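You operate a simulated robot arm through the tools that you are given. There is no shell and no other tool. Be economical: measure what you need, move in short steps, check, and stop when the job is done.

Carry out the task below with a simulated robot arm. There is one attempt and no reset: what you move stays moved.

JOB
Move the yellow divider to slot one, close the book up and dust it.
Fine: divider down in the slot; push the brown bookend up to the book and both up to the divider; dust the top edge with the yellow duster, duster back on the trolley top. What is to be rubbed or washed off counts as gone when no trace of it is left.

Only the result counts: the job must be done as asked and must still hold three seconds after the hand-in. Knocking over, shifting, dropping, spilling or breaking anything else fails it.

ROBOT AND FRAMES
A 7-joint arm with a two-finger parallel gripper, fixed in place. Base frame: the origin is at the foot of the arm, x ahead of it, y to its left, z up; the work surface is at about z = 0.82. Readings come in m, degrees, newtons and seconds.
With the tool pointing down near the work surface it reaches from about 0.24 to 0.72 m from the base axis. Its first joint turns from -115.0 to 115.0 degrees. Payload 3.91 kg.
The tool frame sits at the grasp point between the pads (the TCP): z along the fingers, y along the line on which they close. The tips reach 0.03 m beyond it. The gripper opens to 0.11 m. The fingers are 0.02 m wide and 0.01 m thick; the gripper's body (0.048 by 0.112 m) begins 0.055 m behind the TCP.
Orientation is that of the tool frame in the base frame, as a unit quaternion [x, y, z, w]. With the fingers straight down and closing along the base's y, the tool's x points along the base's -x, its y along +y and its z along -z.

CONTROLS
- The arm moves only by the tool move_arm. Its argument "rows" is a list of rows, each an object of numbers (a shift or turn left out is 0, a gripper value left out holds the last): "wx", "wy", "wz": the turn, a rotation vector about the tool's x, y, z in units of 45 degrees (1.0 is 45 degrees); "dx", "dy", "dz": the shift along the tool's x, y, z in units of 500 mm (1.0 is 500 mm); "grip": the gripper command, from -1 (shut) to 1 (fully open), values between in proportion. In form: [{"wx": .., "wy": .., "wz": .., "dx": .., "dy": .., "dz": .., "grip": ..}, ...]. A call has 1 to 8 rows; each row is the pose to reach, as a shift and turn from the pose commanded when the call began, along the tool's axes at that moment. A call with a number of a shift or a turn outside -1 to 1 is refused whole. Rows are played at 5 a second. More than 0.05 m and 8.6 degrees between two rows, or a gripper value outside its range, and nothing of the call is played. Where a pose cannot be reached the arm comes as near as it can. A force on the tool above 40 N (or 10 N above the force at the start of the call, whichever is more), or a blocked arm, ends the call early, and 0.2 s more pass. Each finger travels about 0.108 m/s and halts on what it meets, pressing with about 30 N; the grip force reading is that of the motor and also rises with nothing between the fingers. The clock runs only during rows and for 0.2 s after the last one: add rows that repeat a pose to give the fingers time. The reply holds the time, the measured pose of the TCP, the force on the tool along the base axes, the opening and the grip force, in the units named above and with some noise, with the torque about the TCP (base axes, N m) and any sound that the robot's microphone picked up, and new pictures: "pictures" is both (left out), scene, wrist or none.
- Cameras (640 x 400 px; columns grow to the right, rows downward): "scene" is fixed at [0.2206, -0.4995, 1.5773]; the picture's right is [0.92, -0.38, 0.00], its down [-0.16, -0.38, -0.91] and it looks along [0.35, 0.84, -0.41] (base axes); focal length 317 px, centre (320, 200). "wrist" rides on the gripper at [0.072, 0.017, -0.103] in the tool frame; the picture's right is [-0.23, 0.97, 0.00], its down [-0.76, -0.18, -0.62] and it looks along [-0.61, -0.14, 0.78] (tool axes); focal length 222 px, centre (320, 200). There is no depth. A picture from a camera that has moved, and an enlarged one, comes with that camera's place and axes in the base frame and with its lens.
- move_column(by): slides the trunk up (or, below 0, down) by that many m; the arm rides with it, the base frame stays. It gives what a move gives, with no picture.
- inspect(camera, box): a new picture of the part [left, top, right, bottom] of that camera's present view, enlarged. The clock stands still meanwhile.
- job_done(): hands the job in; it is judged then, once.

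Work in short steps. Places have to be worked out from the pictures, the camera data and where the tool is seen: move nearer, look again, correct. Check each grasp and each placing, and mend what went wrong. You have 120 turns and 200 pictures in all, those below and enlarged ones among them. Open the gripper and draw the arm clear of the work before you hand the job in, unless the task says otherwise; then end with one line.

The tools are called after "Call:" as name(argument=value, ...) on one line, values as JSON. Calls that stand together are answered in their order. move_arm: Moves the arm, as the interface text tells. Its arguments: {"type":"object","properties":{"rows":{"type":"array"},"pictures":{"type":"string","enum":["both","scene","wrist","none"]}},"required":["rows"]} The other tools are called the same way: move_column (by) slides the trunk up or down; inspect (camera, box) takes an enlarged picture of a part of a camera's view; job_done () hands the job in.

At the start:

```text
clock: 0.0
ee_pos: [0.392, 0.2244, 1.3783]
orientation: [0.0, 1.0, 0.0, 0.0]
wrist_force: [-1.0, 0.8, 1.2]
wrist_torque: [0.0, -0.01, -0.03]
opening: 0.1099
grasp_force: 0.0
trunk travel left (down, up): [-0.9, 0.09]
```

scene: 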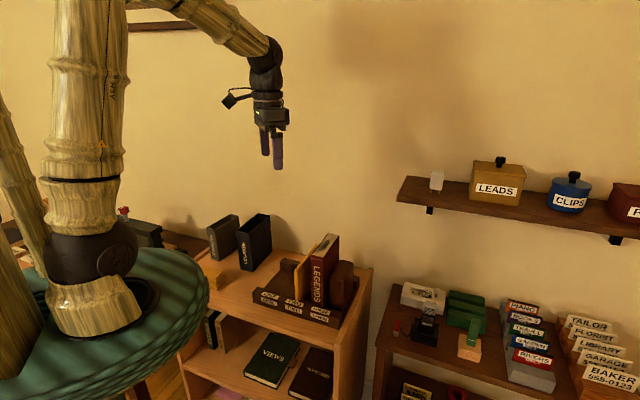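
wrist: 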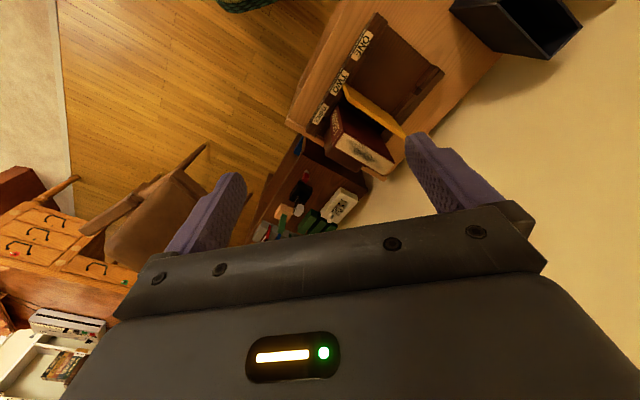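

The scene shows a trolley top with a slotted tray (ONE, TWO, THREE), a yellow divider, a red "LEGENDS" book and a brown bookend. I enlarge both views to measure.

Call:
inspect(camera="scene", box=[180, 200, 380, 325])

Call:
inspect(camera="wrist", box=[270, 0, 590, 200])

```text
3.20 times, centred on (280, 262) of scene
camera zoom: at [0.2206, -0.4995, 1.5773], right [0.92, -0.38, 0.0], down [-0.16, -0.38, -0.91], along [0.35, 0.84, -0.41], focal length 1015 px, centre (448, 0)
```

zoom: 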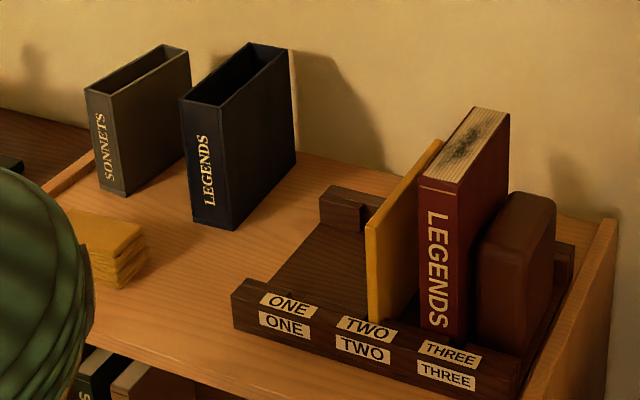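

```text
2.00 times, centred on (430, 100) of wrist
camera zoom: at [0.3192, 0.2412, 1.4815], right [0.23, 0.97, 0.0], down [0.76, -0.18, 0.62], along [0.61, -0.14, -0.78], focal length 444 px, centre (100, 400)
```

zoom: 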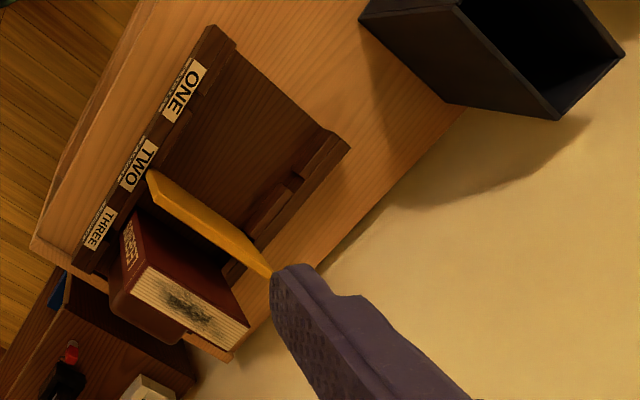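

The trolley is turned about 45° from the base axes, with the tray around (0.49, 0.33). I turn the tool about 42° so it closes across the slots, and lower it 0.2 m for a better look.

Call:
move_arm(rows=[{"wz": -0.155, "dz": 0.067}, {"wz": -0.31, "dz": 0.133}, {"wz": -0.465, "dz": 0.2}, {"wz": -0.62, "dz": 0.267}, {"wz": -0.775, "dz": 0.333}, {"wz": -0.933, "dz": 0.4}, {"wz": -0.933, "dz": 0.4}])

```text
clock: 1.6
ee_pos: [0.3891, 0.2235, 1.1775]
orientation: [-0.36, 0.933, 0.0, 0.0]
wrist_force: [-0.2, 0.5, 0.0]
wrist_torque: [-0.01, -0.01, -0.01]
opening: 0.11
grasp_force: 0.1
trunk travel left (down, up): [-0.9, 0.09]
camera wrist: at [0.3238, 0.187, 1.2811], right [-0.48, 0.87, 0.0], down [0.68, 0.38, 0.62], along [0.55, 0.3, -0.78], focal length 222 px, centre (320, 200)
```

scene: 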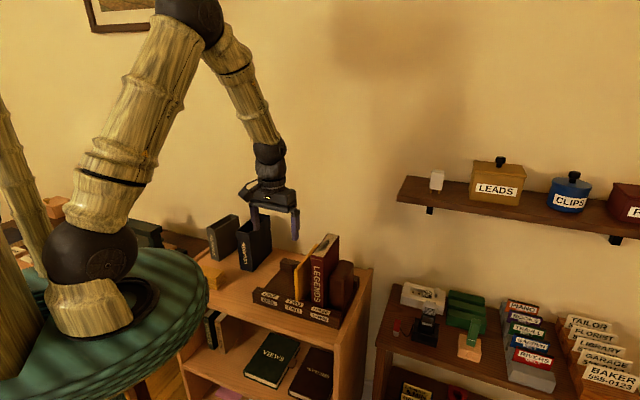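
wrist: 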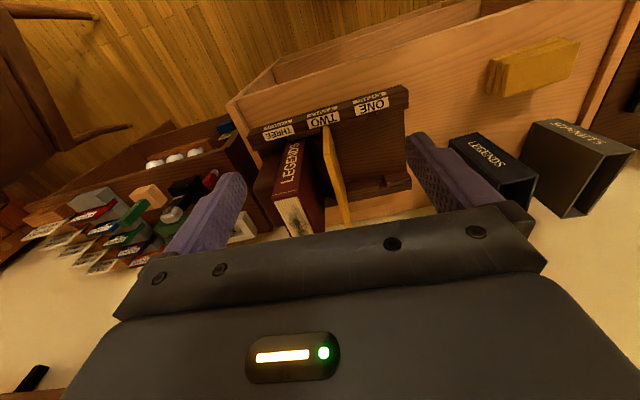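

Good view. I enlarge the tray and the duster.

Call:
inspect(camera="wrist", box=[230, 75, 430, 235])

Call:
inspect(camera="wrist", box=[440, 20, 640, 145])

Call:
inspect(camera="scene", box=[240, 225, 368, 330])

```text
2.50 times, centred on (330, 155) of wrist
camera zoom: at [0.3238, 0.187, 1.2811], right [-0.48, 0.87, 0.0], down [0.68, 0.38, 0.62], along [0.55, 0.3, -0.78], focal length 555 px, centre (295, 312)
```

zoom: 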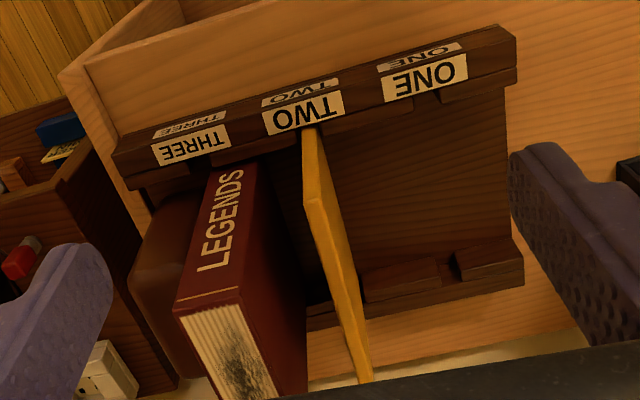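

```text
3.20 times, centred on (540, 82) of wrist
camera zoom: at [0.3238, 0.187, 1.2811], right [-0.48, 0.87, 0.0], down [0.68, 0.38, 0.62], along [0.55, 0.3, -0.78], focal length 711 px, centre (-384, 576)
```

zoom: 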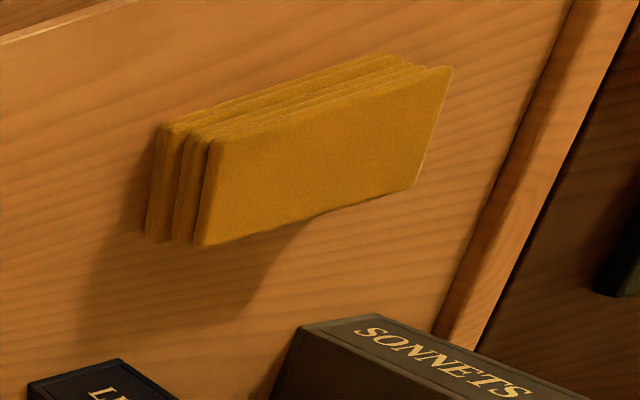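

```text
3.81 times, centred on (304, 278) of scene
camera zoom: at [0.2206, -0.4995, 1.5773], right [0.92, -0.38, 0.0], down [-0.16, -0.38, -0.91], along [0.35, 0.84, -0.41], focal length 1208 px, centre (381, -95)
```

zoom: 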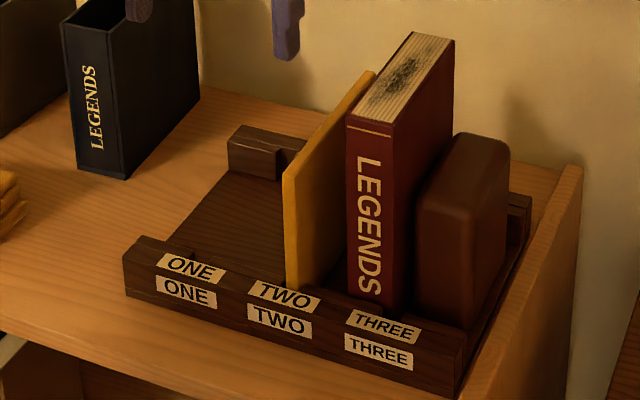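

From triangulation: divider top z≈0.963, book top z≈1.015 with its left face about 4 cm from the divider, tray turned about 44.5°, slot pitch about 9 cm. I go nearer for the slot positions.

Call:
move_arm(rows=[{"wz": -0.011, "dx": -0.05, "dy": 0.022, "dz": 0.039}, {"wz": -0.022, "dx": -0.1, "dy": 0.045, "dz": 0.078}, {"wz": -0.033, "dx": -0.15, "dy": 0.068, "dz": 0.116}, {"wz": -0.044, "dx": -0.2, "dy": 0.09, "dz": 0.155}, {"wz": -0.044, "dx": -0.2, "dy": 0.09, "dz": 0.155}])

```text
clock: 2.8
ee_pos: [0.4337, 0.3258, 1.1005]
orientation: [-0.375, 0.927, 0.0, 0.0]
wrist_force: [-0.1, -0.4, -0.4]
wrist_torque: [0.05, -0.04, -0.02]
opening: 0.1099
grasp_force: 0.1
trunk travel left (down, up): [-0.9, 0.09]
camera wrist: at [0.371, 0.2866, 1.203], right [-0.51, 0.86, 0.0], down [0.67, 0.4, 0.62], along [0.54, 0.32, -0.78], focal length 222 px, centre (320, 200)
```

scene: 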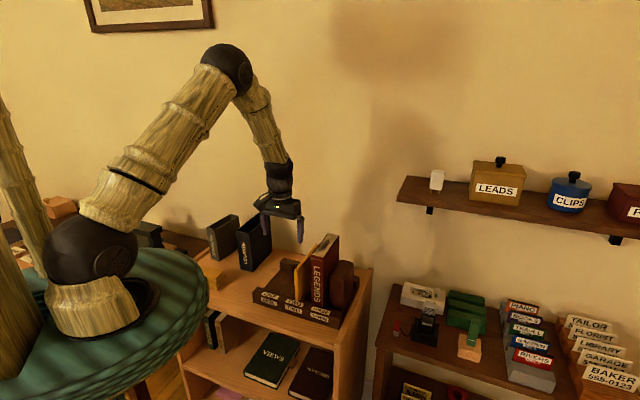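
wrist: 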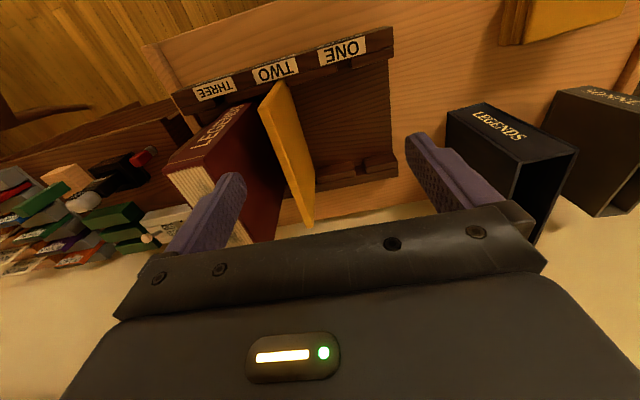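

Call:
inspect(camera="wrist", box=[240, 20, 420, 240])

Call:
inspect(camera="scene", box=[245, 230, 365, 330])

```text
1.82 times, centred on (330, 130) of wrist
camera zoom: at [0.371, 0.2866, 1.203], right [-0.51, 0.86, 0.0], down [0.67, 0.4, 0.62], along [0.54, 0.32, -0.78], focal length 404 px, centre (302, 327)
```

zoom: 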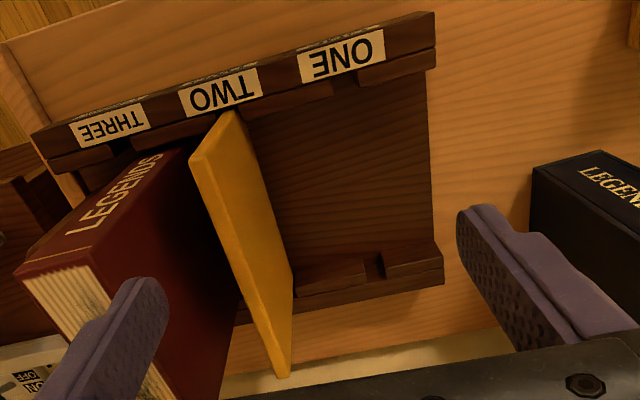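

```text
4.00 times, centred on (305, 280) of scene
camera zoom: at [0.2206, -0.4995, 1.5773], right [0.92, -0.38, 0.0], down [-0.16, -0.38, -0.91], along [0.35, 0.84, -0.41], focal length 1268 px, centre (380, -120)
```

zoom: 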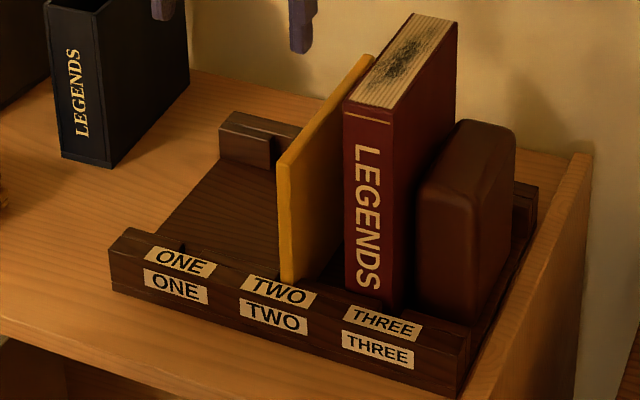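

Slot one's notches sit 0.090 m left of the divider (tool-frame b ≈ -0.027 against -0.117). I move over the divider with the opening cut to about 5 cm, still above the book, and check.

Call:
move_arm(rows=[{"wz": -0.01, "dx": -0.05, "dy": -0.033, "dz": 0.0, "grip": -0.09}, {"wz": -0.02, "dx": -0.1, "dy": -0.066, "dz": 0.0, "grip": -0.09}, {"wz": -0.02, "dx": -0.152, "dy": -0.1, "dz": 0.03, "grip": -0.09}, {"wz": -0.02, "dx": -0.152, "dy": -0.1, "dz": 0.081, "grip": -0.09}, {"wz": -0.02, "dx": -0.152, "dy": -0.1, "dz": 0.081, "grip": -0.09}])

```text
clock: 4.0
ee_pos: [0.5252, 0.3411, 1.0603]
orientation: [-0.382, 0.924, 0.0, 0.0]
wrist_force: [-0.1, -0.1, -1.1]
wrist_torque: [0.0, 0.0, 0.02]
opening: 0.0499
grasp_force: 0.1
trunk travel left (down, up): [-0.9, 0.09]
camera wrist: at [0.4618, 0.3018, 1.1628], right [-0.53, 0.85, 0.0], down [0.67, 0.41, 0.62], along [0.53, 0.33, -0.78], focal length 222 px, centre (320, 200)
```

scene: 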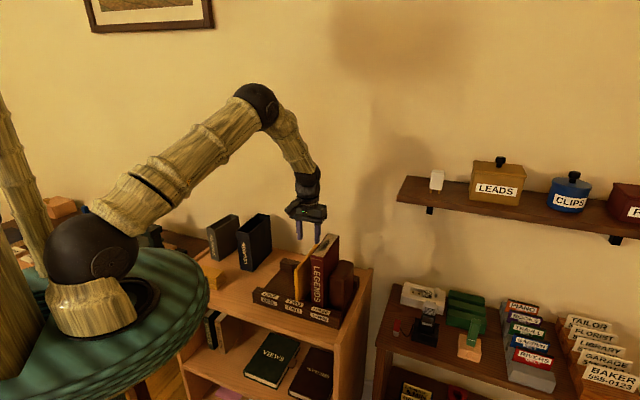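
wrist: 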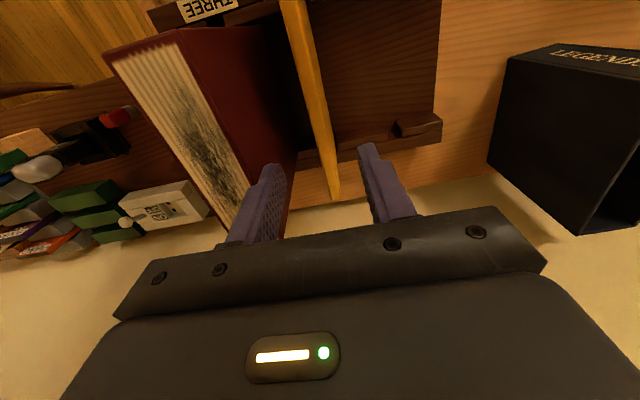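

The divider is centred between the fingers and aligned. I descend to z≈0.975 and close.

Call:
move_arm(rows=[{"dz": 0.06}, {"dz": 0.12}, {"dz": 0.17}, {"dz": 0.17, "grip": -1}, {"dz": 0.17, "grip": -1}, {"dz": 0.17, "grip": -1}])

```text
clock: 4.8
ee_pos: [0.5256, 0.3426, 0.9836]
orientation: [-0.38, 0.925, -0.001, 0.0]
wrist_force: [-4.6, -2.4, 9.6]
wrist_torque: [-0.2, -0.3, -0.19]
opening: 0.0115
grasp_force: 7.1
trunk travel left (down, up): [-0.9, 0.09]
stopped in row 4: the force on the tool passed its limit at 59 N (the readings are from after the stop); the commanded pose is now the measured one
camera wrist: at [0.4621, 0.303, 1.0877], right [-0.52, 0.85, 0.0], down [0.67, 0.41, 0.62], along [0.53, 0.33, -0.78], focal length 222 px, centre (320, 200)
```

scene: 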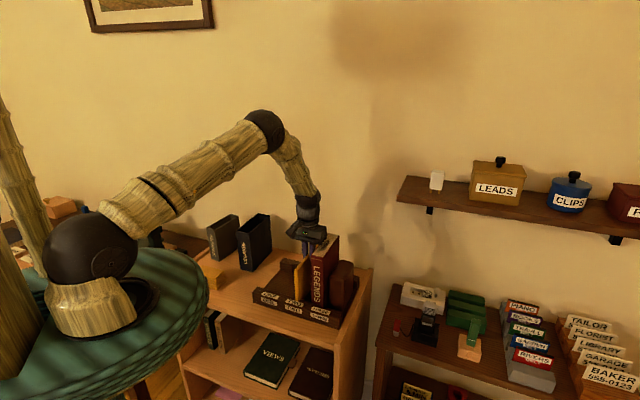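
wrist: 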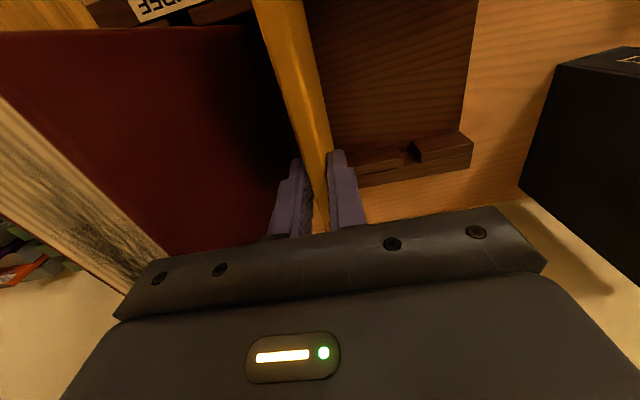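

It stopped at z=0.984 with the divider already between the pads (opening 11.5 mm). I check closely whether the body touches the book.

Call:
inspect(camera="scene", box=[270, 205, 370, 325])

Call:
inspect(camera="wrist", box=[200, 80, 400, 280])

```text
3.33 times, centred on (320, 265) of scene
camera zoom: at [0.2206, -0.4995, 1.5773], right [0.92, -0.38, 0.0], down [-0.16, -0.38, -0.91], along [0.35, 0.84, -0.41], focal length 1057 px, centre (320, -17)
```

zoom: 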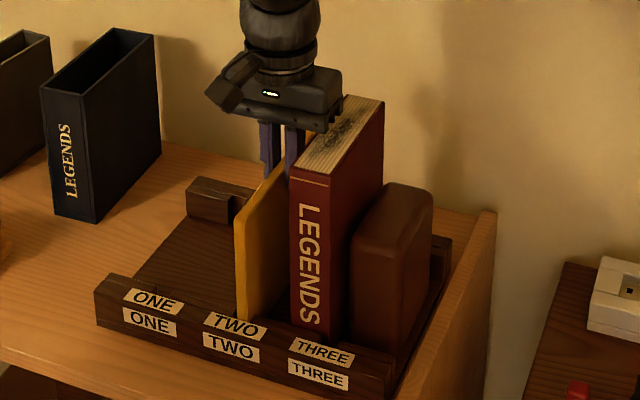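

```text
2.00 times, centred on (300, 180) of wrist
camera zoom: at [0.4621, 0.303, 1.0877], right [-0.52, 0.85, 0.0], down [0.67, 0.41, 0.62], along [0.53, 0.33, -0.78], focal length 444 px, centre (360, 240)
```

zoom: 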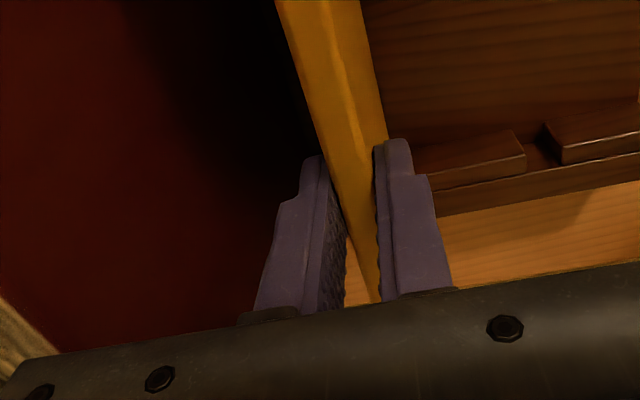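

The body appears to have just met the book's top corner; the book still stands. I rise 3 mm, finish the closing, and read the force.

Call:
move_arm(rows=[{"dz": -0.006, "grip": -1}, {"dz": -0.006, "grip": -1}, {"dz": -0.006, "grip": -1}], pictures="wrist")

```text
clock: 5.6
ee_pos: [0.5265, 0.3421, 0.9859]
orientation: [-0.382, 0.924, 0.0, 0.001]
wrist_force: [0.6, 0.0, -0.4]
wrist_torque: [0.02, -0.03, -0.02]
opening: 0.0114
grasp_force: 30.0
trunk travel left (down, up): [-0.9, 0.09]
camera wrist: at [0.4631, 0.3037, 1.0895], right [-0.52, 0.85, 0.0], down [0.67, 0.41, 0.62], along [0.53, 0.33, -0.78], focal length 222 px, centre (320, 200)
```

wrist: 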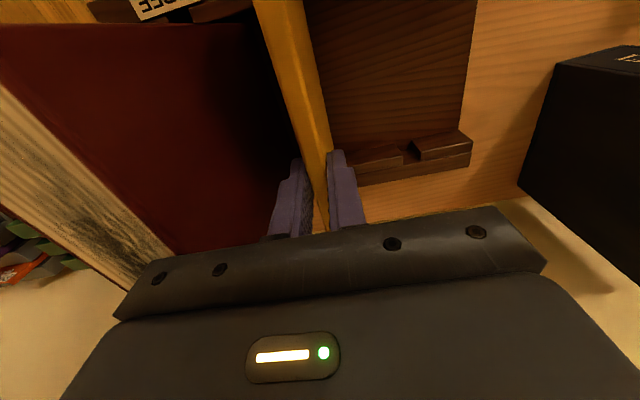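

The grip holds 30 N on an 11.4 mm plate, with no side force. I lift 3 cm and check.

Call:
move_arm(rows=[{"dz": -0.02}, {"dz": -0.04}, {"dz": -0.06}])

Call:
inspect(camera="scene", box=[250, 200, 370, 325])

```text
clock: 6.4
ee_pos: [0.5272, 0.3428, 1.0174]
orientation: [-0.381, 0.925, -0.001, 0.0]
wrist_force: [0.2, 0.1, -1.1]
wrist_torque: [0.02, -0.02, -0.04]
opening: 0.0113
grasp_force: 30.3
trunk travel left (down, up): [-0.9, 0.09]
camera wrist: at [0.4631, 0.3039, 1.1199], right [-0.52, 0.85, 0.0], down [0.66, 0.41, 0.62], along [0.53, 0.33, -0.78], focal length 222 px, centre (320, 200)
```

scene: 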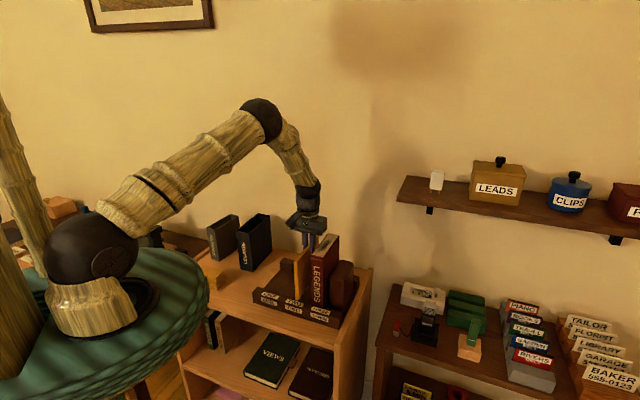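
wrist: 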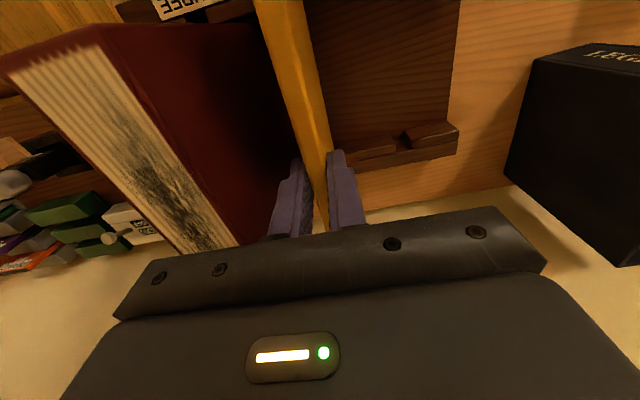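

```text
3.20 times, centred on (310, 262) of scene
camera zoom: at [0.2206, -0.4995, 1.5773], right [0.92, -0.38, 0.0], down [-0.16, -0.38, -0.91], along [0.35, 0.84, -0.41], focal length 1015 px, centre (352, 0)
```

zoom: 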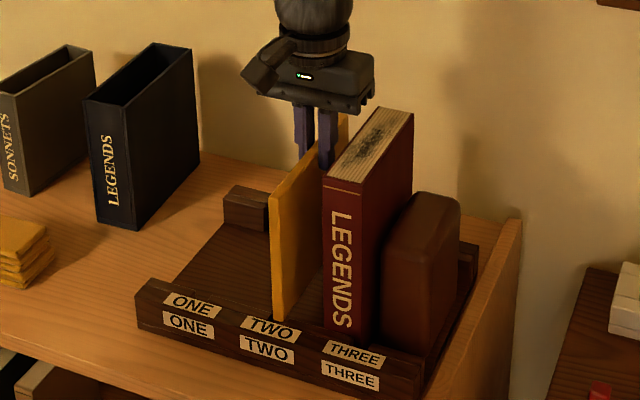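

The divider came up with the hand. I lift further and shift 9 cm toward slot one, then look before lowering.

Call:
move_arm(rows=[{"dz": -0.04}, {"dz": -0.08}, {"dy": 0.06, "dz": -0.08}, {"dy": 0.12, "dz": -0.08}, {"dy": 0.18, "dz": -0.08}, {"dy": 0.18, "dz": -0.08}])

Call:
inspect(camera="wrist", box=[220, 0, 440, 220])

Call:
inspect(camera="scene", box=[245, 200, 365, 325])

```text
clock: 7.8
ee_pos: [0.4615, 0.4062, 1.0567]
orientation: [-0.381, 0.925, 0.0, 0.0]
wrist_force: [0.3, -0.5, -1.2]
wrist_torque: [0.0, -0.02, 0.05]
opening: 0.0112
grasp_force: 30.2
trunk travel left (down, up): [-0.9, 0.09]
camera wrist: at [0.3982, 0.3679, 1.1596], right [-0.52, 0.85, 0.0], down [0.67, 0.41, 0.62], along [0.53, 0.33, -0.78], focal length 222 px, centre (320, 200)
```

scene: 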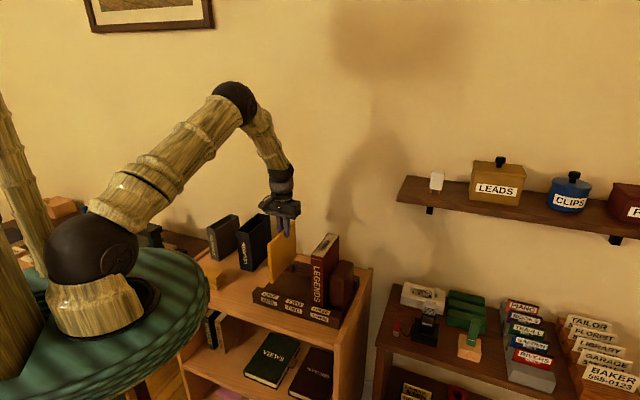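
wrist: 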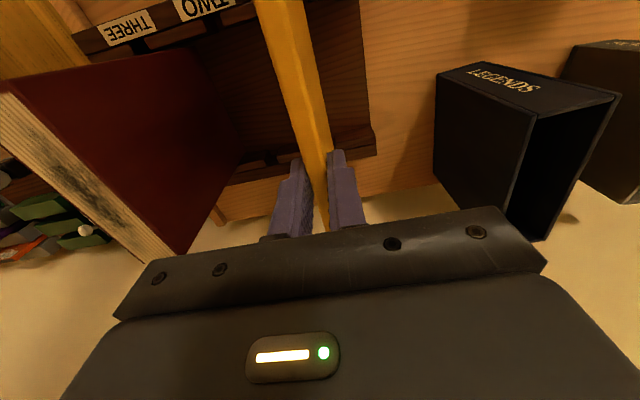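

```text
1.82 times, centred on (330, 110) of wrist
camera zoom: at [0.3982, 0.3679, 1.1596], right [-0.52, 0.85, 0.0], down [0.67, 0.41, 0.62], along [0.53, 0.33, -0.78], focal length 404 px, centre (302, 364)
```

zoom: 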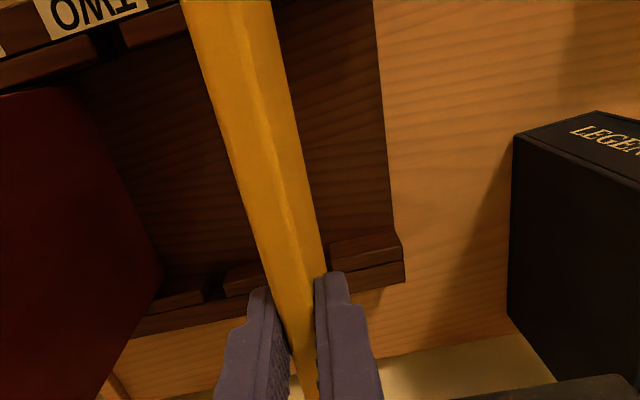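

```text
3.20 times, centred on (305, 262) of scene
camera zoom: at [0.2206, -0.4995, 1.5773], right [0.92, -0.38, 0.0], down [-0.16, -0.38, -0.91], along [0.35, 0.84, -0.41], focal length 1015 px, centre (368, 0)
```

zoom: 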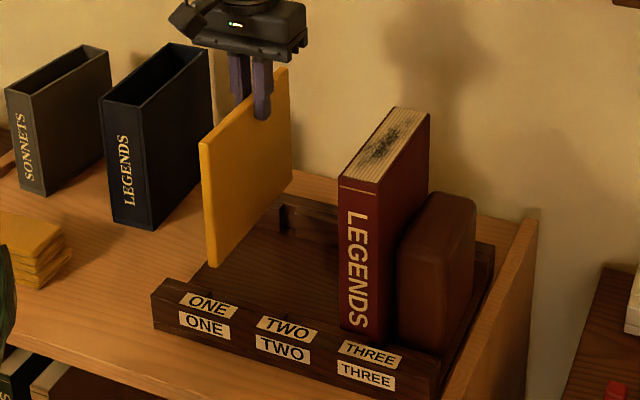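

The divider hangs straight above slot one, tool b=-0.037, matching my notch estimate. I lower 3 cm, then check alignment closely.

Call:
move_arm(rows=[{"dz": 0.02}, {"dz": 0.04}, {"dz": 0.06}, {"dz": 0.06}], pictures="none")

Call:
inspect(camera="wrist", box=[240, 0, 440, 200])

Call:
inspect(camera="scene", box=[250, 225, 340, 315])

```text
clock: 8.8
ee_pos: [0.4619, 0.4072, 1.0258]
orientation: [-0.382, 0.924, -0.001, 0.002]
wrist_force: [0.4, -0.1, -1.8]
wrist_torque: [-0.01, -0.05, 0.01]
opening: 0.0115
grasp_force: 30.5
trunk travel left (down, up): [-0.9, 0.09]
```

```text
2.00 times, centred on (340, 100) of wrist
camera zoom: at [0.3987, 0.3673, 1.1284], right [-0.52, 0.85, 0.0], down [0.66, 0.41, 0.62], along [0.53, 0.33, -0.78], focal length 444 px, centre (280, 400)
```

zoom: 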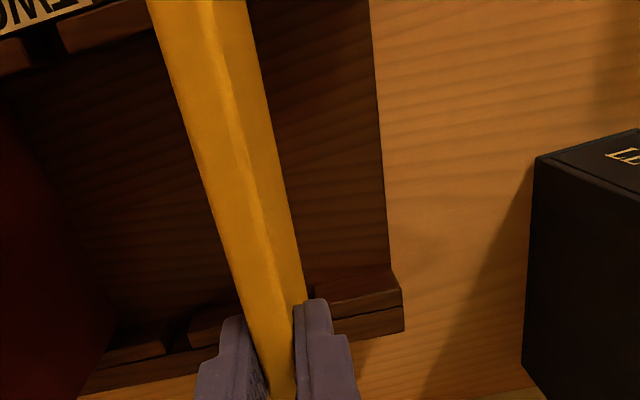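

```text
4.44 times, centred on (295, 270) of scene
camera zoom: at [0.2206, -0.4995, 1.5773], right [0.92, -0.38, 0.0], down [-0.16, -0.38, -0.91], along [0.35, 0.84, -0.41], focal length 1409 px, centre (431, -111)
```

zoom: 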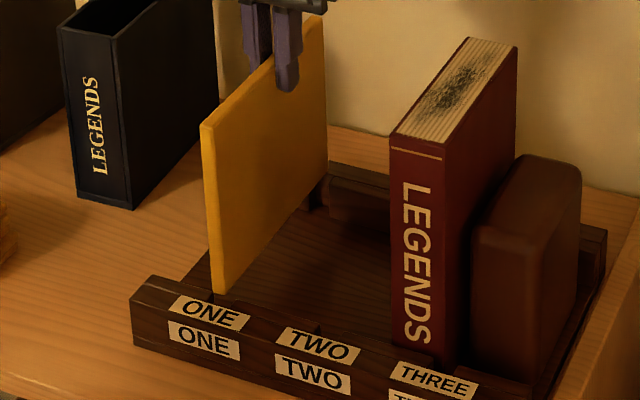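

The bottom front corner is over the ONE notch. I lower the remaining 4 cm in small steps.

Call:
move_arm(rows=[{"dz": 0.02}, {"dz": 0.04}, {"dz": 0.055}, {"dz": 0.068}, {"dz": 0.076}, {"dz": 0.08}], pictures="wrist")

Call:
inspect(camera="scene", box=[250, 225, 340, 315])

```text
clock: 10.2
ee_pos: [0.4638, 0.4071, 0.9868]
orientation: [-0.382, 0.924, -0.001, 0.0]
wrist_force: [0.3, -0.8, -1.6]
wrist_torque: [0.03, -0.02, -0.02]
opening: 0.0113
grasp_force: 30.1
trunk travel left (down, up): [-0.9, 0.09]
camera wrist: at [0.3998, 0.3675, 1.0895], right [-0.52, 0.85, 0.0], down [0.67, 0.41, 0.62], along [0.53, 0.33, -0.78], focal length 222 px, centre (320, 200)
```

wrist: 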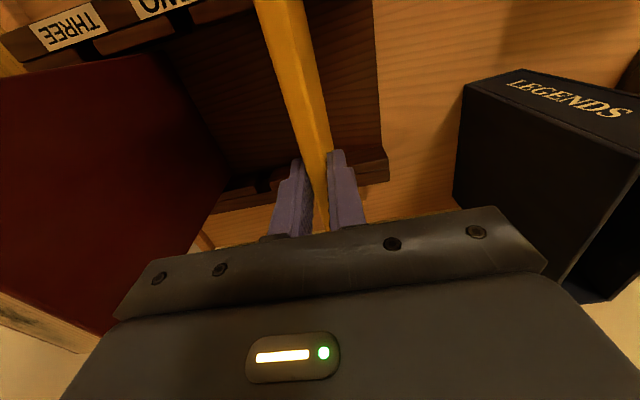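

```text
4.44 times, centred on (295, 270) of scene
camera zoom: at [0.2206, -0.4995, 1.5773], right [0.92, -0.38, 0.0], down [-0.16, -0.38, -0.91], along [0.35, 0.84, -0.41], focal length 1409 px, centre (431, -111)
```

zoom: 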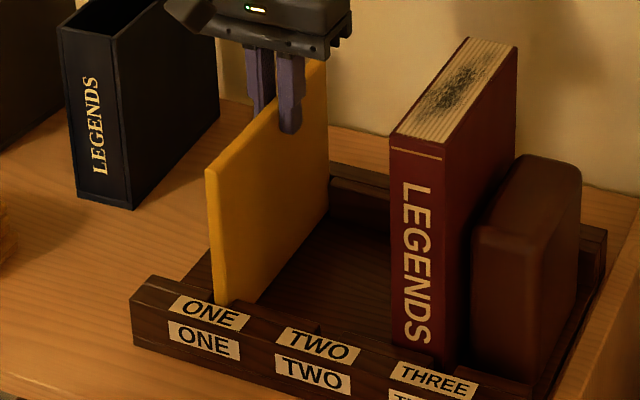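

No contact force and it is at nearly the seated height, so it is in the slot. I go 4 mm further to feel the bottom.

Call:
move_arm(rows=[{"dz": 0.004}, {"dz": 0.008}, {"dz": 0.008}], pictures="none")

```text
clock: 11.0
ee_pos: [0.4651, 0.4073, 0.9843]
orientation: [-0.381, 0.924, 0.0, 0.003]
wrist_force: [0.4, 0.9, 19.3]
wrist_torque: [-0.62, 0.66, -0.04]
opening: 0.0113
grasp_force: 29.9
trunk travel left (down, up): [-0.9, 0.09]
```

It is seated (19 N at z=0.984). I release and rise clear.

Call:
move_arm(rows=[{"grip": -0.4}, {"grip": -0.3}, {"dz": -0.02, "grip": -0.3}, {"dz": -0.1, "grip": -0.3}, {"dz": -0.2}, {"dz": -0.25}])

Call:
inspect(camera="scene", box=[245, 220, 365, 325])

Call:
inspect(camera="wrist", box=[160, 0, 440, 220])

```text
clock: 12.4
ee_pos: [0.4629, 0.4059, 1.1072]
orientation: [-0.381, 0.925, 0.0, 0.002]
wrist_force: [0.1, -0.1, 0.2]
wrist_torque: [-0.03, 0.01, 0.02]
opening: 0.0386
grasp_force: 0.1
trunk travel left (down, up): [-0.9, 0.09]
camera wrist: at [0.3995, 0.3663, 1.2104], right [-0.52, 0.85, 0.0], down [0.67, 0.41, 0.62], along [0.53, 0.33, -0.78], focal length 222 px, centre (320, 200)
```

scene: 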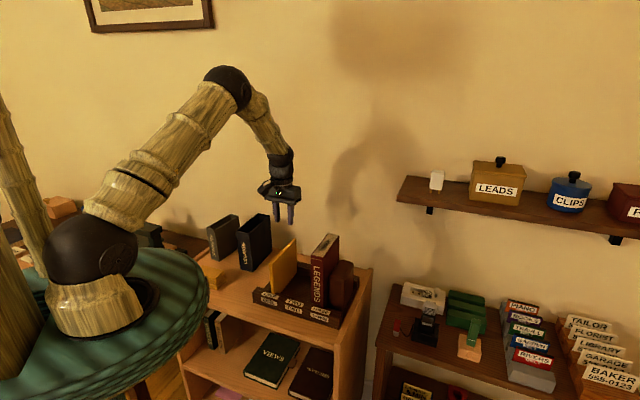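
wrist: 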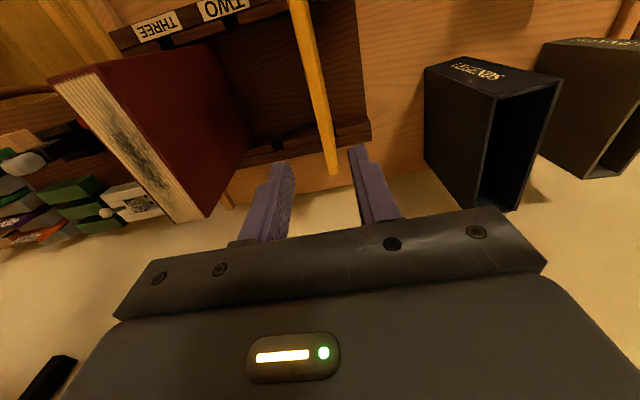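

```text
3.81 times, centred on (305, 272) of scene
camera zoom: at [0.2206, -0.4995, 1.5773], right [0.92, -0.38, 0.0], down [-0.16, -0.38, -0.91], along [0.35, 0.84, -0.41], focal length 1208 px, centre (377, -76)
```

zoom: 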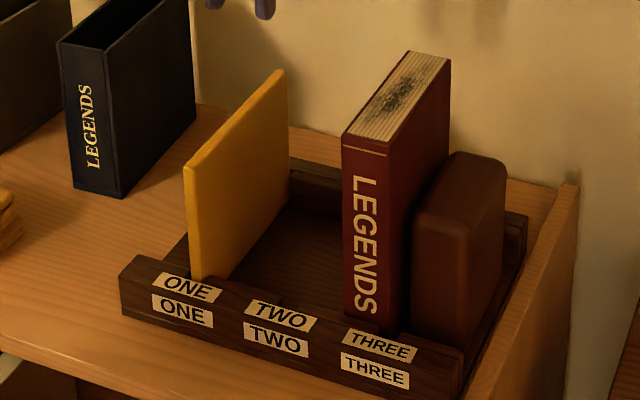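

```text
1.82 times, centred on (300, 110) of wrist
camera zoom: at [0.3995, 0.3663, 1.2104], right [-0.52, 0.85, 0.0], down [0.67, 0.41, 0.62], along [0.53, 0.33, -0.78], focal length 404 px, centre (356, 364)
```

zoom: 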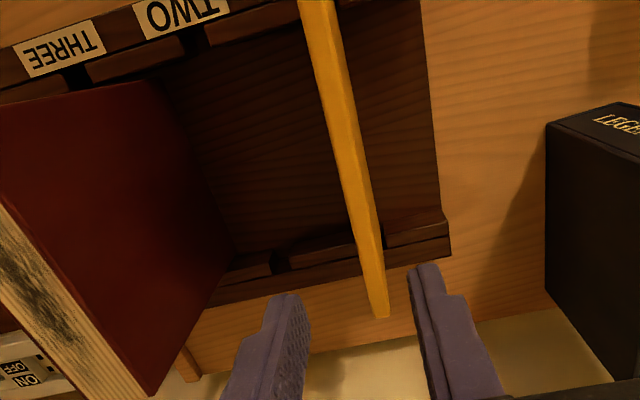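

The divider stands in slot one. Next I go across above the bookend with the gripper shut, to measure it.

Call:
move_arm(rows=[{"dy": -0.06, "dz": -0.04, "grip": -1}, {"dy": -0.14, "dz": -0.08, "grip": -1}, {"dy": -0.22, "dz": -0.08}, {"dy": -0.3, "dz": -0.08}, {"dy": -0.38, "dz": -0.08}, {"dy": -0.44, "dz": -0.08}, {"dy": -0.44, "dz": -0.08}])

Call:
inspect(camera="wrist", box=[240, 0, 500, 220])

```text
clock: 14.0
ee_pos: [0.6159, 0.2508, 1.1482]
orientation: [-0.381, 0.925, -0.001, 0.002]
wrist_force: [0.2, 0.8, 0.0]
wrist_torque: [-0.04, -0.01, 0.01]
opening: 0.0
grasp_force: 30.5
trunk travel left (down, up): [-0.9, 0.09]
camera wrist: at [0.5526, 0.2113, 1.251], right [-0.52, 0.85, 0.0], down [0.66, 0.41, 0.62], along [0.53, 0.33, -0.78], focal length 222 px, centre (320, 200)
```

scene: 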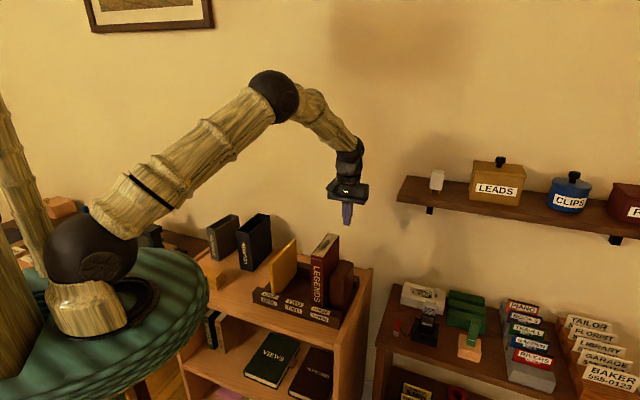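
wrist: 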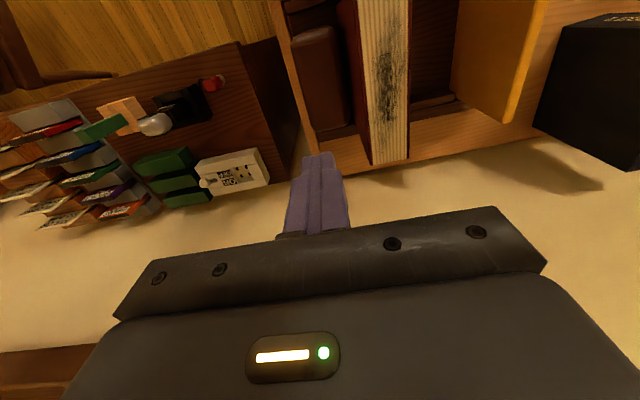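

```text
1.82 times, centred on (370, 110) of wrist
camera zoom: at [0.5526, 0.2113, 1.251], right [-0.52, 0.85, 0.0], down [0.66, 0.41, 0.62], along [0.53, 0.33, -0.78], focal length 404 px, centre (229, 364)
```

zoom: 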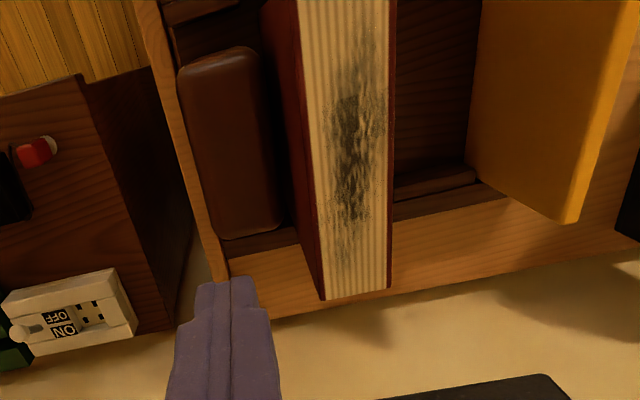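

Bookend: b −0.272…−0.226, a 0.548…0.656, top z≈0.943; the book's right face is at −0.209. The gripper body would strike the tall book in this orientation, so I turn another 90° to push with the side of the two opened fingers.

Call:
move_arm(rows=[{"wz": -0.17, "grip": 0.1}, {"wz": -0.34, "grip": 0.1}, {"wz": -0.51}, {"wz": -0.68}, {"wz": -0.85}, {"wz": -1.0}, {"wz": -1.0}], pictures="none")

Call:
move_arm(rows=[{"wz": -0.17}, {"wz": -0.34}, {"wz": -0.51}, {"wz": -0.68}, {"wz": -0.85}, {"wz": -1.0}, {"wz": -1.0}])

```text
clock: 15.6
ee_pos: [0.6177, 0.2512, 1.1482]
orientation: [-0.706, 0.708, 0.0, 0.001]
wrist_force: [-0.3, -0.7, -0.5]
wrist_torque: [-0.01, 0.01, 0.0]
opening: 0.0604
grasp_force: 0.0
trunk travel left (down, up): [-0.9, 0.09]
```

```text
clock: 17.2
ee_pos: [0.6174, 0.2499, 1.1477]
orientation: [0.923, -0.384, 0.001, 0.0]
wrist_force: [0.0, 0.2, 0.2]
wrist_torque: [0.01, -0.03, 0.01]
opening: 0.0607
grasp_force: 0.0
trunk travel left (down, up): [-0.9, 0.09]
camera wrist: at [0.6569, 0.1865, 1.2509], right [-0.85, -0.53, 0.0], down [-0.41, 0.67, 0.62], along [-0.33, 0.53, -0.78], focal length 222 px, centre (320, 200)
```

scene: 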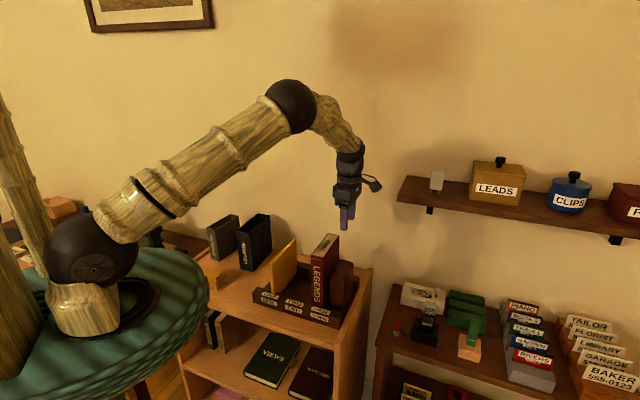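
wrist: 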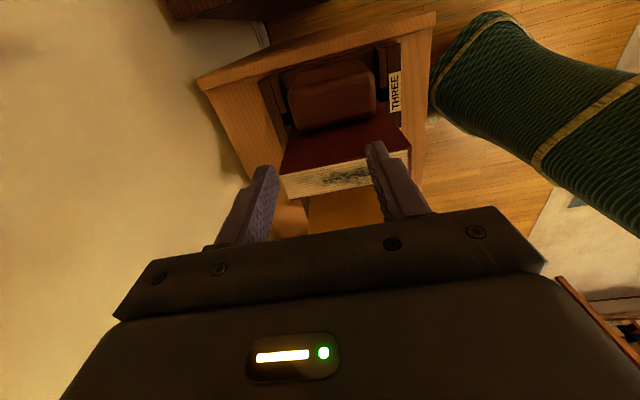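

The turn worked. I move to the right of the bookend and down to z≈1.0, above its top, and look.

Call:
move_arm(rows=[{"dx": 0.04, "dy": 0.01}, {"dx": 0.094, "dy": 0.024}, {"dx": 0.094, "dy": 0.024, "dz": 0.09}, {"dx": 0.094, "dy": 0.024, "dz": 0.18}, {"dx": 0.094, "dy": 0.024, "dz": 0.26}, {"dx": 0.094, "dy": 0.024, "dz": 0.296}, {"dx": 0.094, "dy": 0.024, "dz": 0.296}])

Call:
inspect(camera="scene", box=[270, 190, 390, 325])

```text
clock: 18.8
ee_pos: [0.6427, 0.2073, 0.9995]
orientation: [0.923, -0.384, 0.0, -0.001]
wrist_force: [-0.2, -0.8, 0.5]
wrist_torque: [0.02, 0.07, 0.01]
opening: 0.0605
grasp_force: 0.0
trunk travel left (down, up): [-0.9, 0.09]
camera wrist: at [0.6813, 0.1441, 1.1022], right [-0.85, -0.52, 0.0], down [-0.41, 0.67, 0.62], along [-0.33, 0.53, -0.78], focal length 222 px, centre (320, 200)
```

scene: 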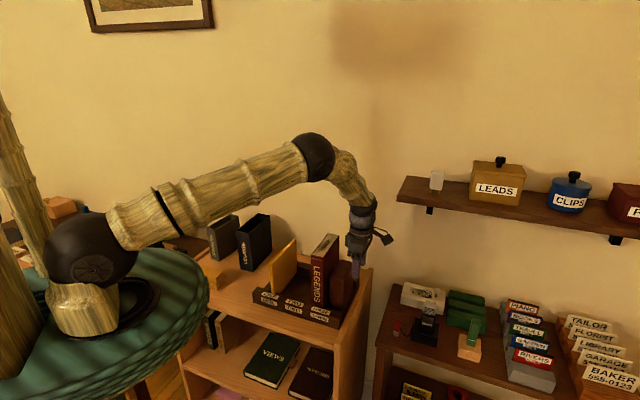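
wrist: 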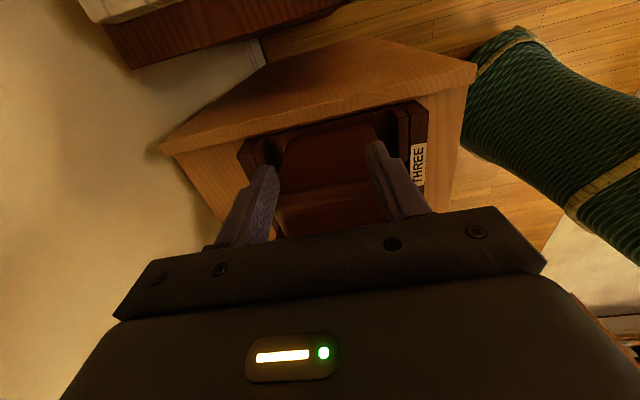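

```text
2.96 times, centred on (330, 258) of scene
camera zoom: at [0.2206, -0.4995, 1.5773], right [0.92, -0.38, 0.0], down [-0.16, -0.38, -0.91], along [0.35, 0.84, -0.41], focal length 940 px, centre (290, 30)
```

zoom: 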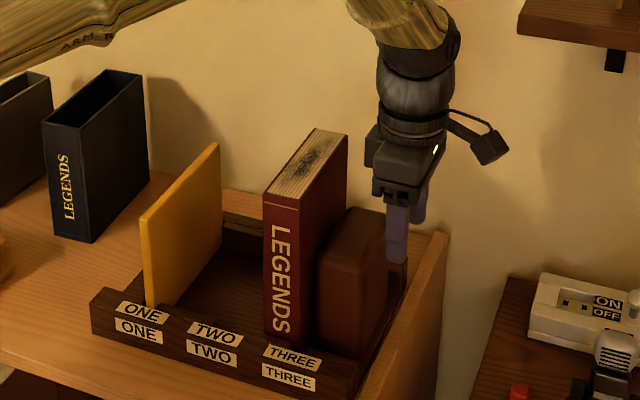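

The fingers straddle the bookend's middle from the right. I descend to z≈0.915.

Call:
move_arm(rows=[{"dz": 0.05}, {"dz": 0.1}, {"dz": 0.15}, {"dz": 0.17}, {"dz": 0.17}], pictures="wrist")

Call:
inspect(camera="scene", box=[270, 200, 390, 325])

```text
clock: 20.0
ee_pos: [0.6434, 0.2077, 0.9138]
orientation: [0.923, -0.384, 0.001, -0.001]
wrist_force: [-0.9, -0.1, 1.1]
wrist_torque: [-0.01, -0.02, -0.02]
opening: 0.0609
grasp_force: 0.2
trunk travel left (down, up): [-0.9, 0.09]
camera wrist: at [0.6821, 0.1442, 1.0168], right [-0.85, -0.52, 0.0], down [-0.41, 0.67, 0.62], along [-0.33, 0.53, -0.78], focal length 222 px, centre (320, 200)
```

wrist: 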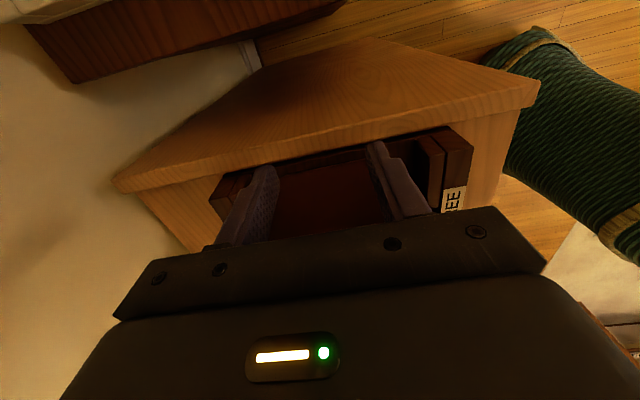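

```text
3.20 times, centred on (330, 262) of scene
camera zoom: at [0.2206, -0.4995, 1.5773], right [0.92, -0.38, 0.0], down [-0.16, -0.38, -0.91], along [0.35, 0.84, -0.41], focal length 1015 px, centre (288, 0)
```

zoom: 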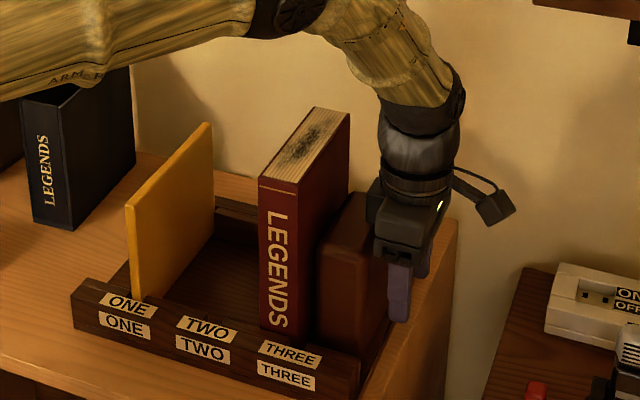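

Clear of everything. I push toward the book in 1 cm rows and watch the force.

Call:
move_arm(rows=[{"dx": -0.02}, {"dx": -0.04}, {"dx": -0.05}, {"dx": -0.06}, {"dx": -0.07}, {"dx": -0.08}], pictures="none")

Call:
inspect(camera="scene", box=[270, 200, 390, 325])

```text
clock: 21.4
ee_pos: [0.6143, 0.2357, 0.9149]
orientation: [0.923, -0.385, 0.001, -0.001]
wrist_force: [4.2, -3.4, 2.9]
wrist_torque: [-0.03, 0.01, 0.01]
opening: 0.0602
grasp_force: 0.0
trunk travel left (down, up): [-0.9, 0.09]
```

```text
3.20 times, centred on (330, 262) of scene
camera zoom: at [0.2206, -0.4995, 1.5773], right [0.92, -0.38, 0.0], down [-0.16, -0.38, -0.91], along [0.35, 0.84, -0.41], focal length 1015 px, centre (288, 0)
```

zoom: 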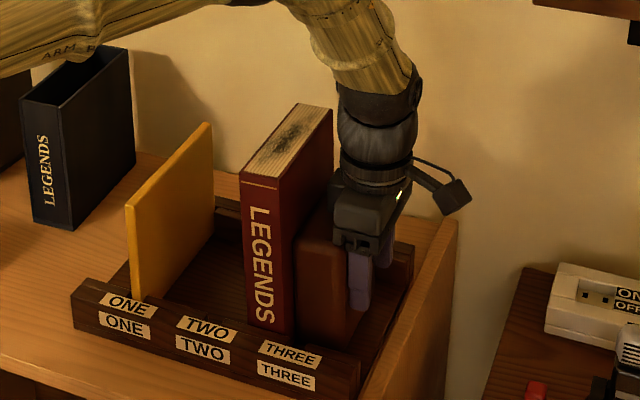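

Contact at about 5 N and the book is moving with the bookend. I check the book's uprightness closely before continuing.

Call:
inspect(camera="scene", box=[305, 225, 355, 315])

Call:
inspect(camera="wrist", box=[180, 80, 500, 240])

```text
4.44 times, centred on (330, 270) of scene
camera zoom: at [0.2206, -0.4995, 1.5773], right [0.92, -0.38, 0.0], down [-0.16, -0.38, -0.91], along [0.35, 0.84, -0.41], focal length 1409 px, centre (276, -111)
```

zoom: 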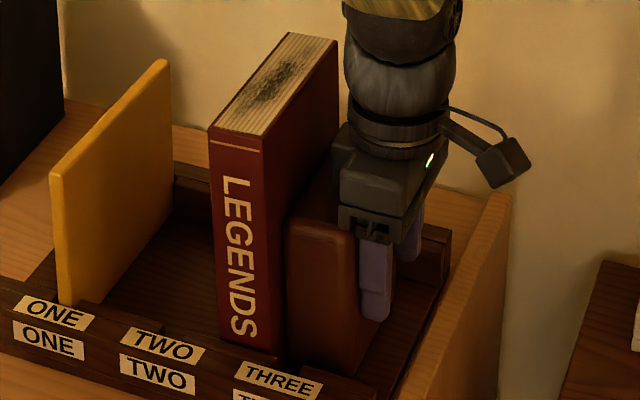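

```text
2.00 times, centred on (340, 160) of wrist
camera zoom: at [0.6532, 0.1727, 1.0178], right [-0.85, -0.52, 0.0], down [-0.41, 0.67, 0.62], along [-0.33, 0.53, -0.78], focal length 444 px, centre (280, 280)
```

zoom: 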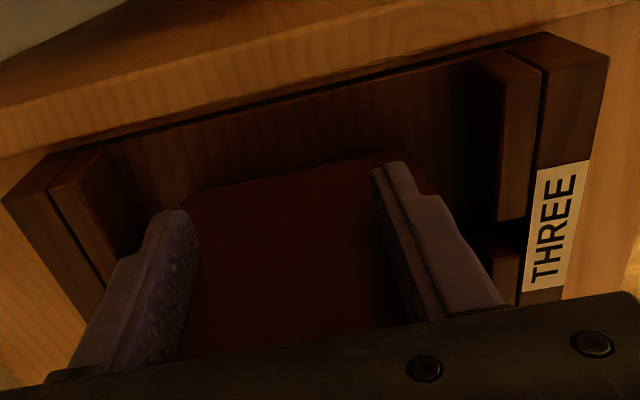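

The book leans about 2° left: pushing this high tips the bookend forward. I back off 4 cm, and tilt the tool 25° so the fingertips lead and can push low.

Call:
move_arm(rows=[{"dx": 0.04}, {"dx": 0.08}, {"dx": 0.08, "wy": -0.14}, {"dx": 0.08, "wy": -0.28}, {"dx": 0.08, "wy": -0.42}, {"dx": 0.08, "wy": -0.556}, {"dx": 0.08, "wy": -0.556}], pictures="wrist")

Call:
inspect(camera="scene", box=[280, 225, 380, 325])

```text
clock: 23.0
ee_pos: [0.643, 0.208, 0.9153]
orientation: [0.902, -0.375, -0.199, -0.083]
wrist_force: [0.2, 0.7, 1.4]
wrist_torque: [0.01, 0.01, -0.02]
opening: 0.0605
grasp_force: 0.1
trunk travel left (down, up): [-0.9, 0.09]
camera wrist: at [0.7078, 0.1187, 0.9783], right [-0.84, -0.54, 0.1], down [-0.17, 0.43, 0.89], along [-0.52, 0.73, -0.45], focal length 222 px, centre (320, 200)
```

wrist: 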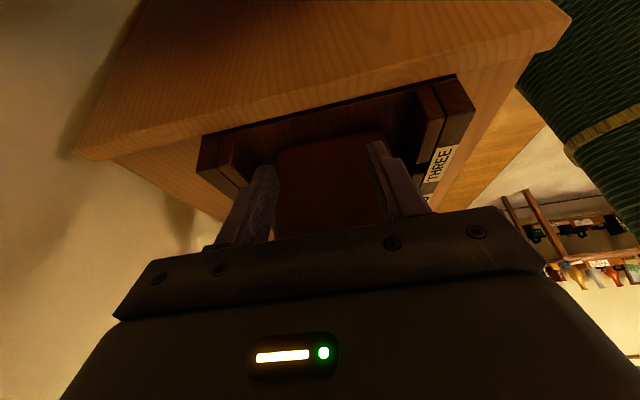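

```text
4.00 times, centred on (330, 275) of scene
camera zoom: at [0.2206, -0.4995, 1.5773], right [0.92, -0.38, 0.0], down [-0.16, -0.38, -0.91], along [0.35, 0.84, -0.41], focal length 1268 px, centre (280, -100)
```

zoom: 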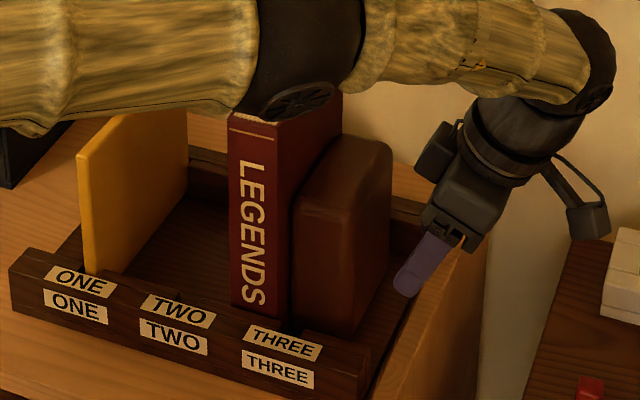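

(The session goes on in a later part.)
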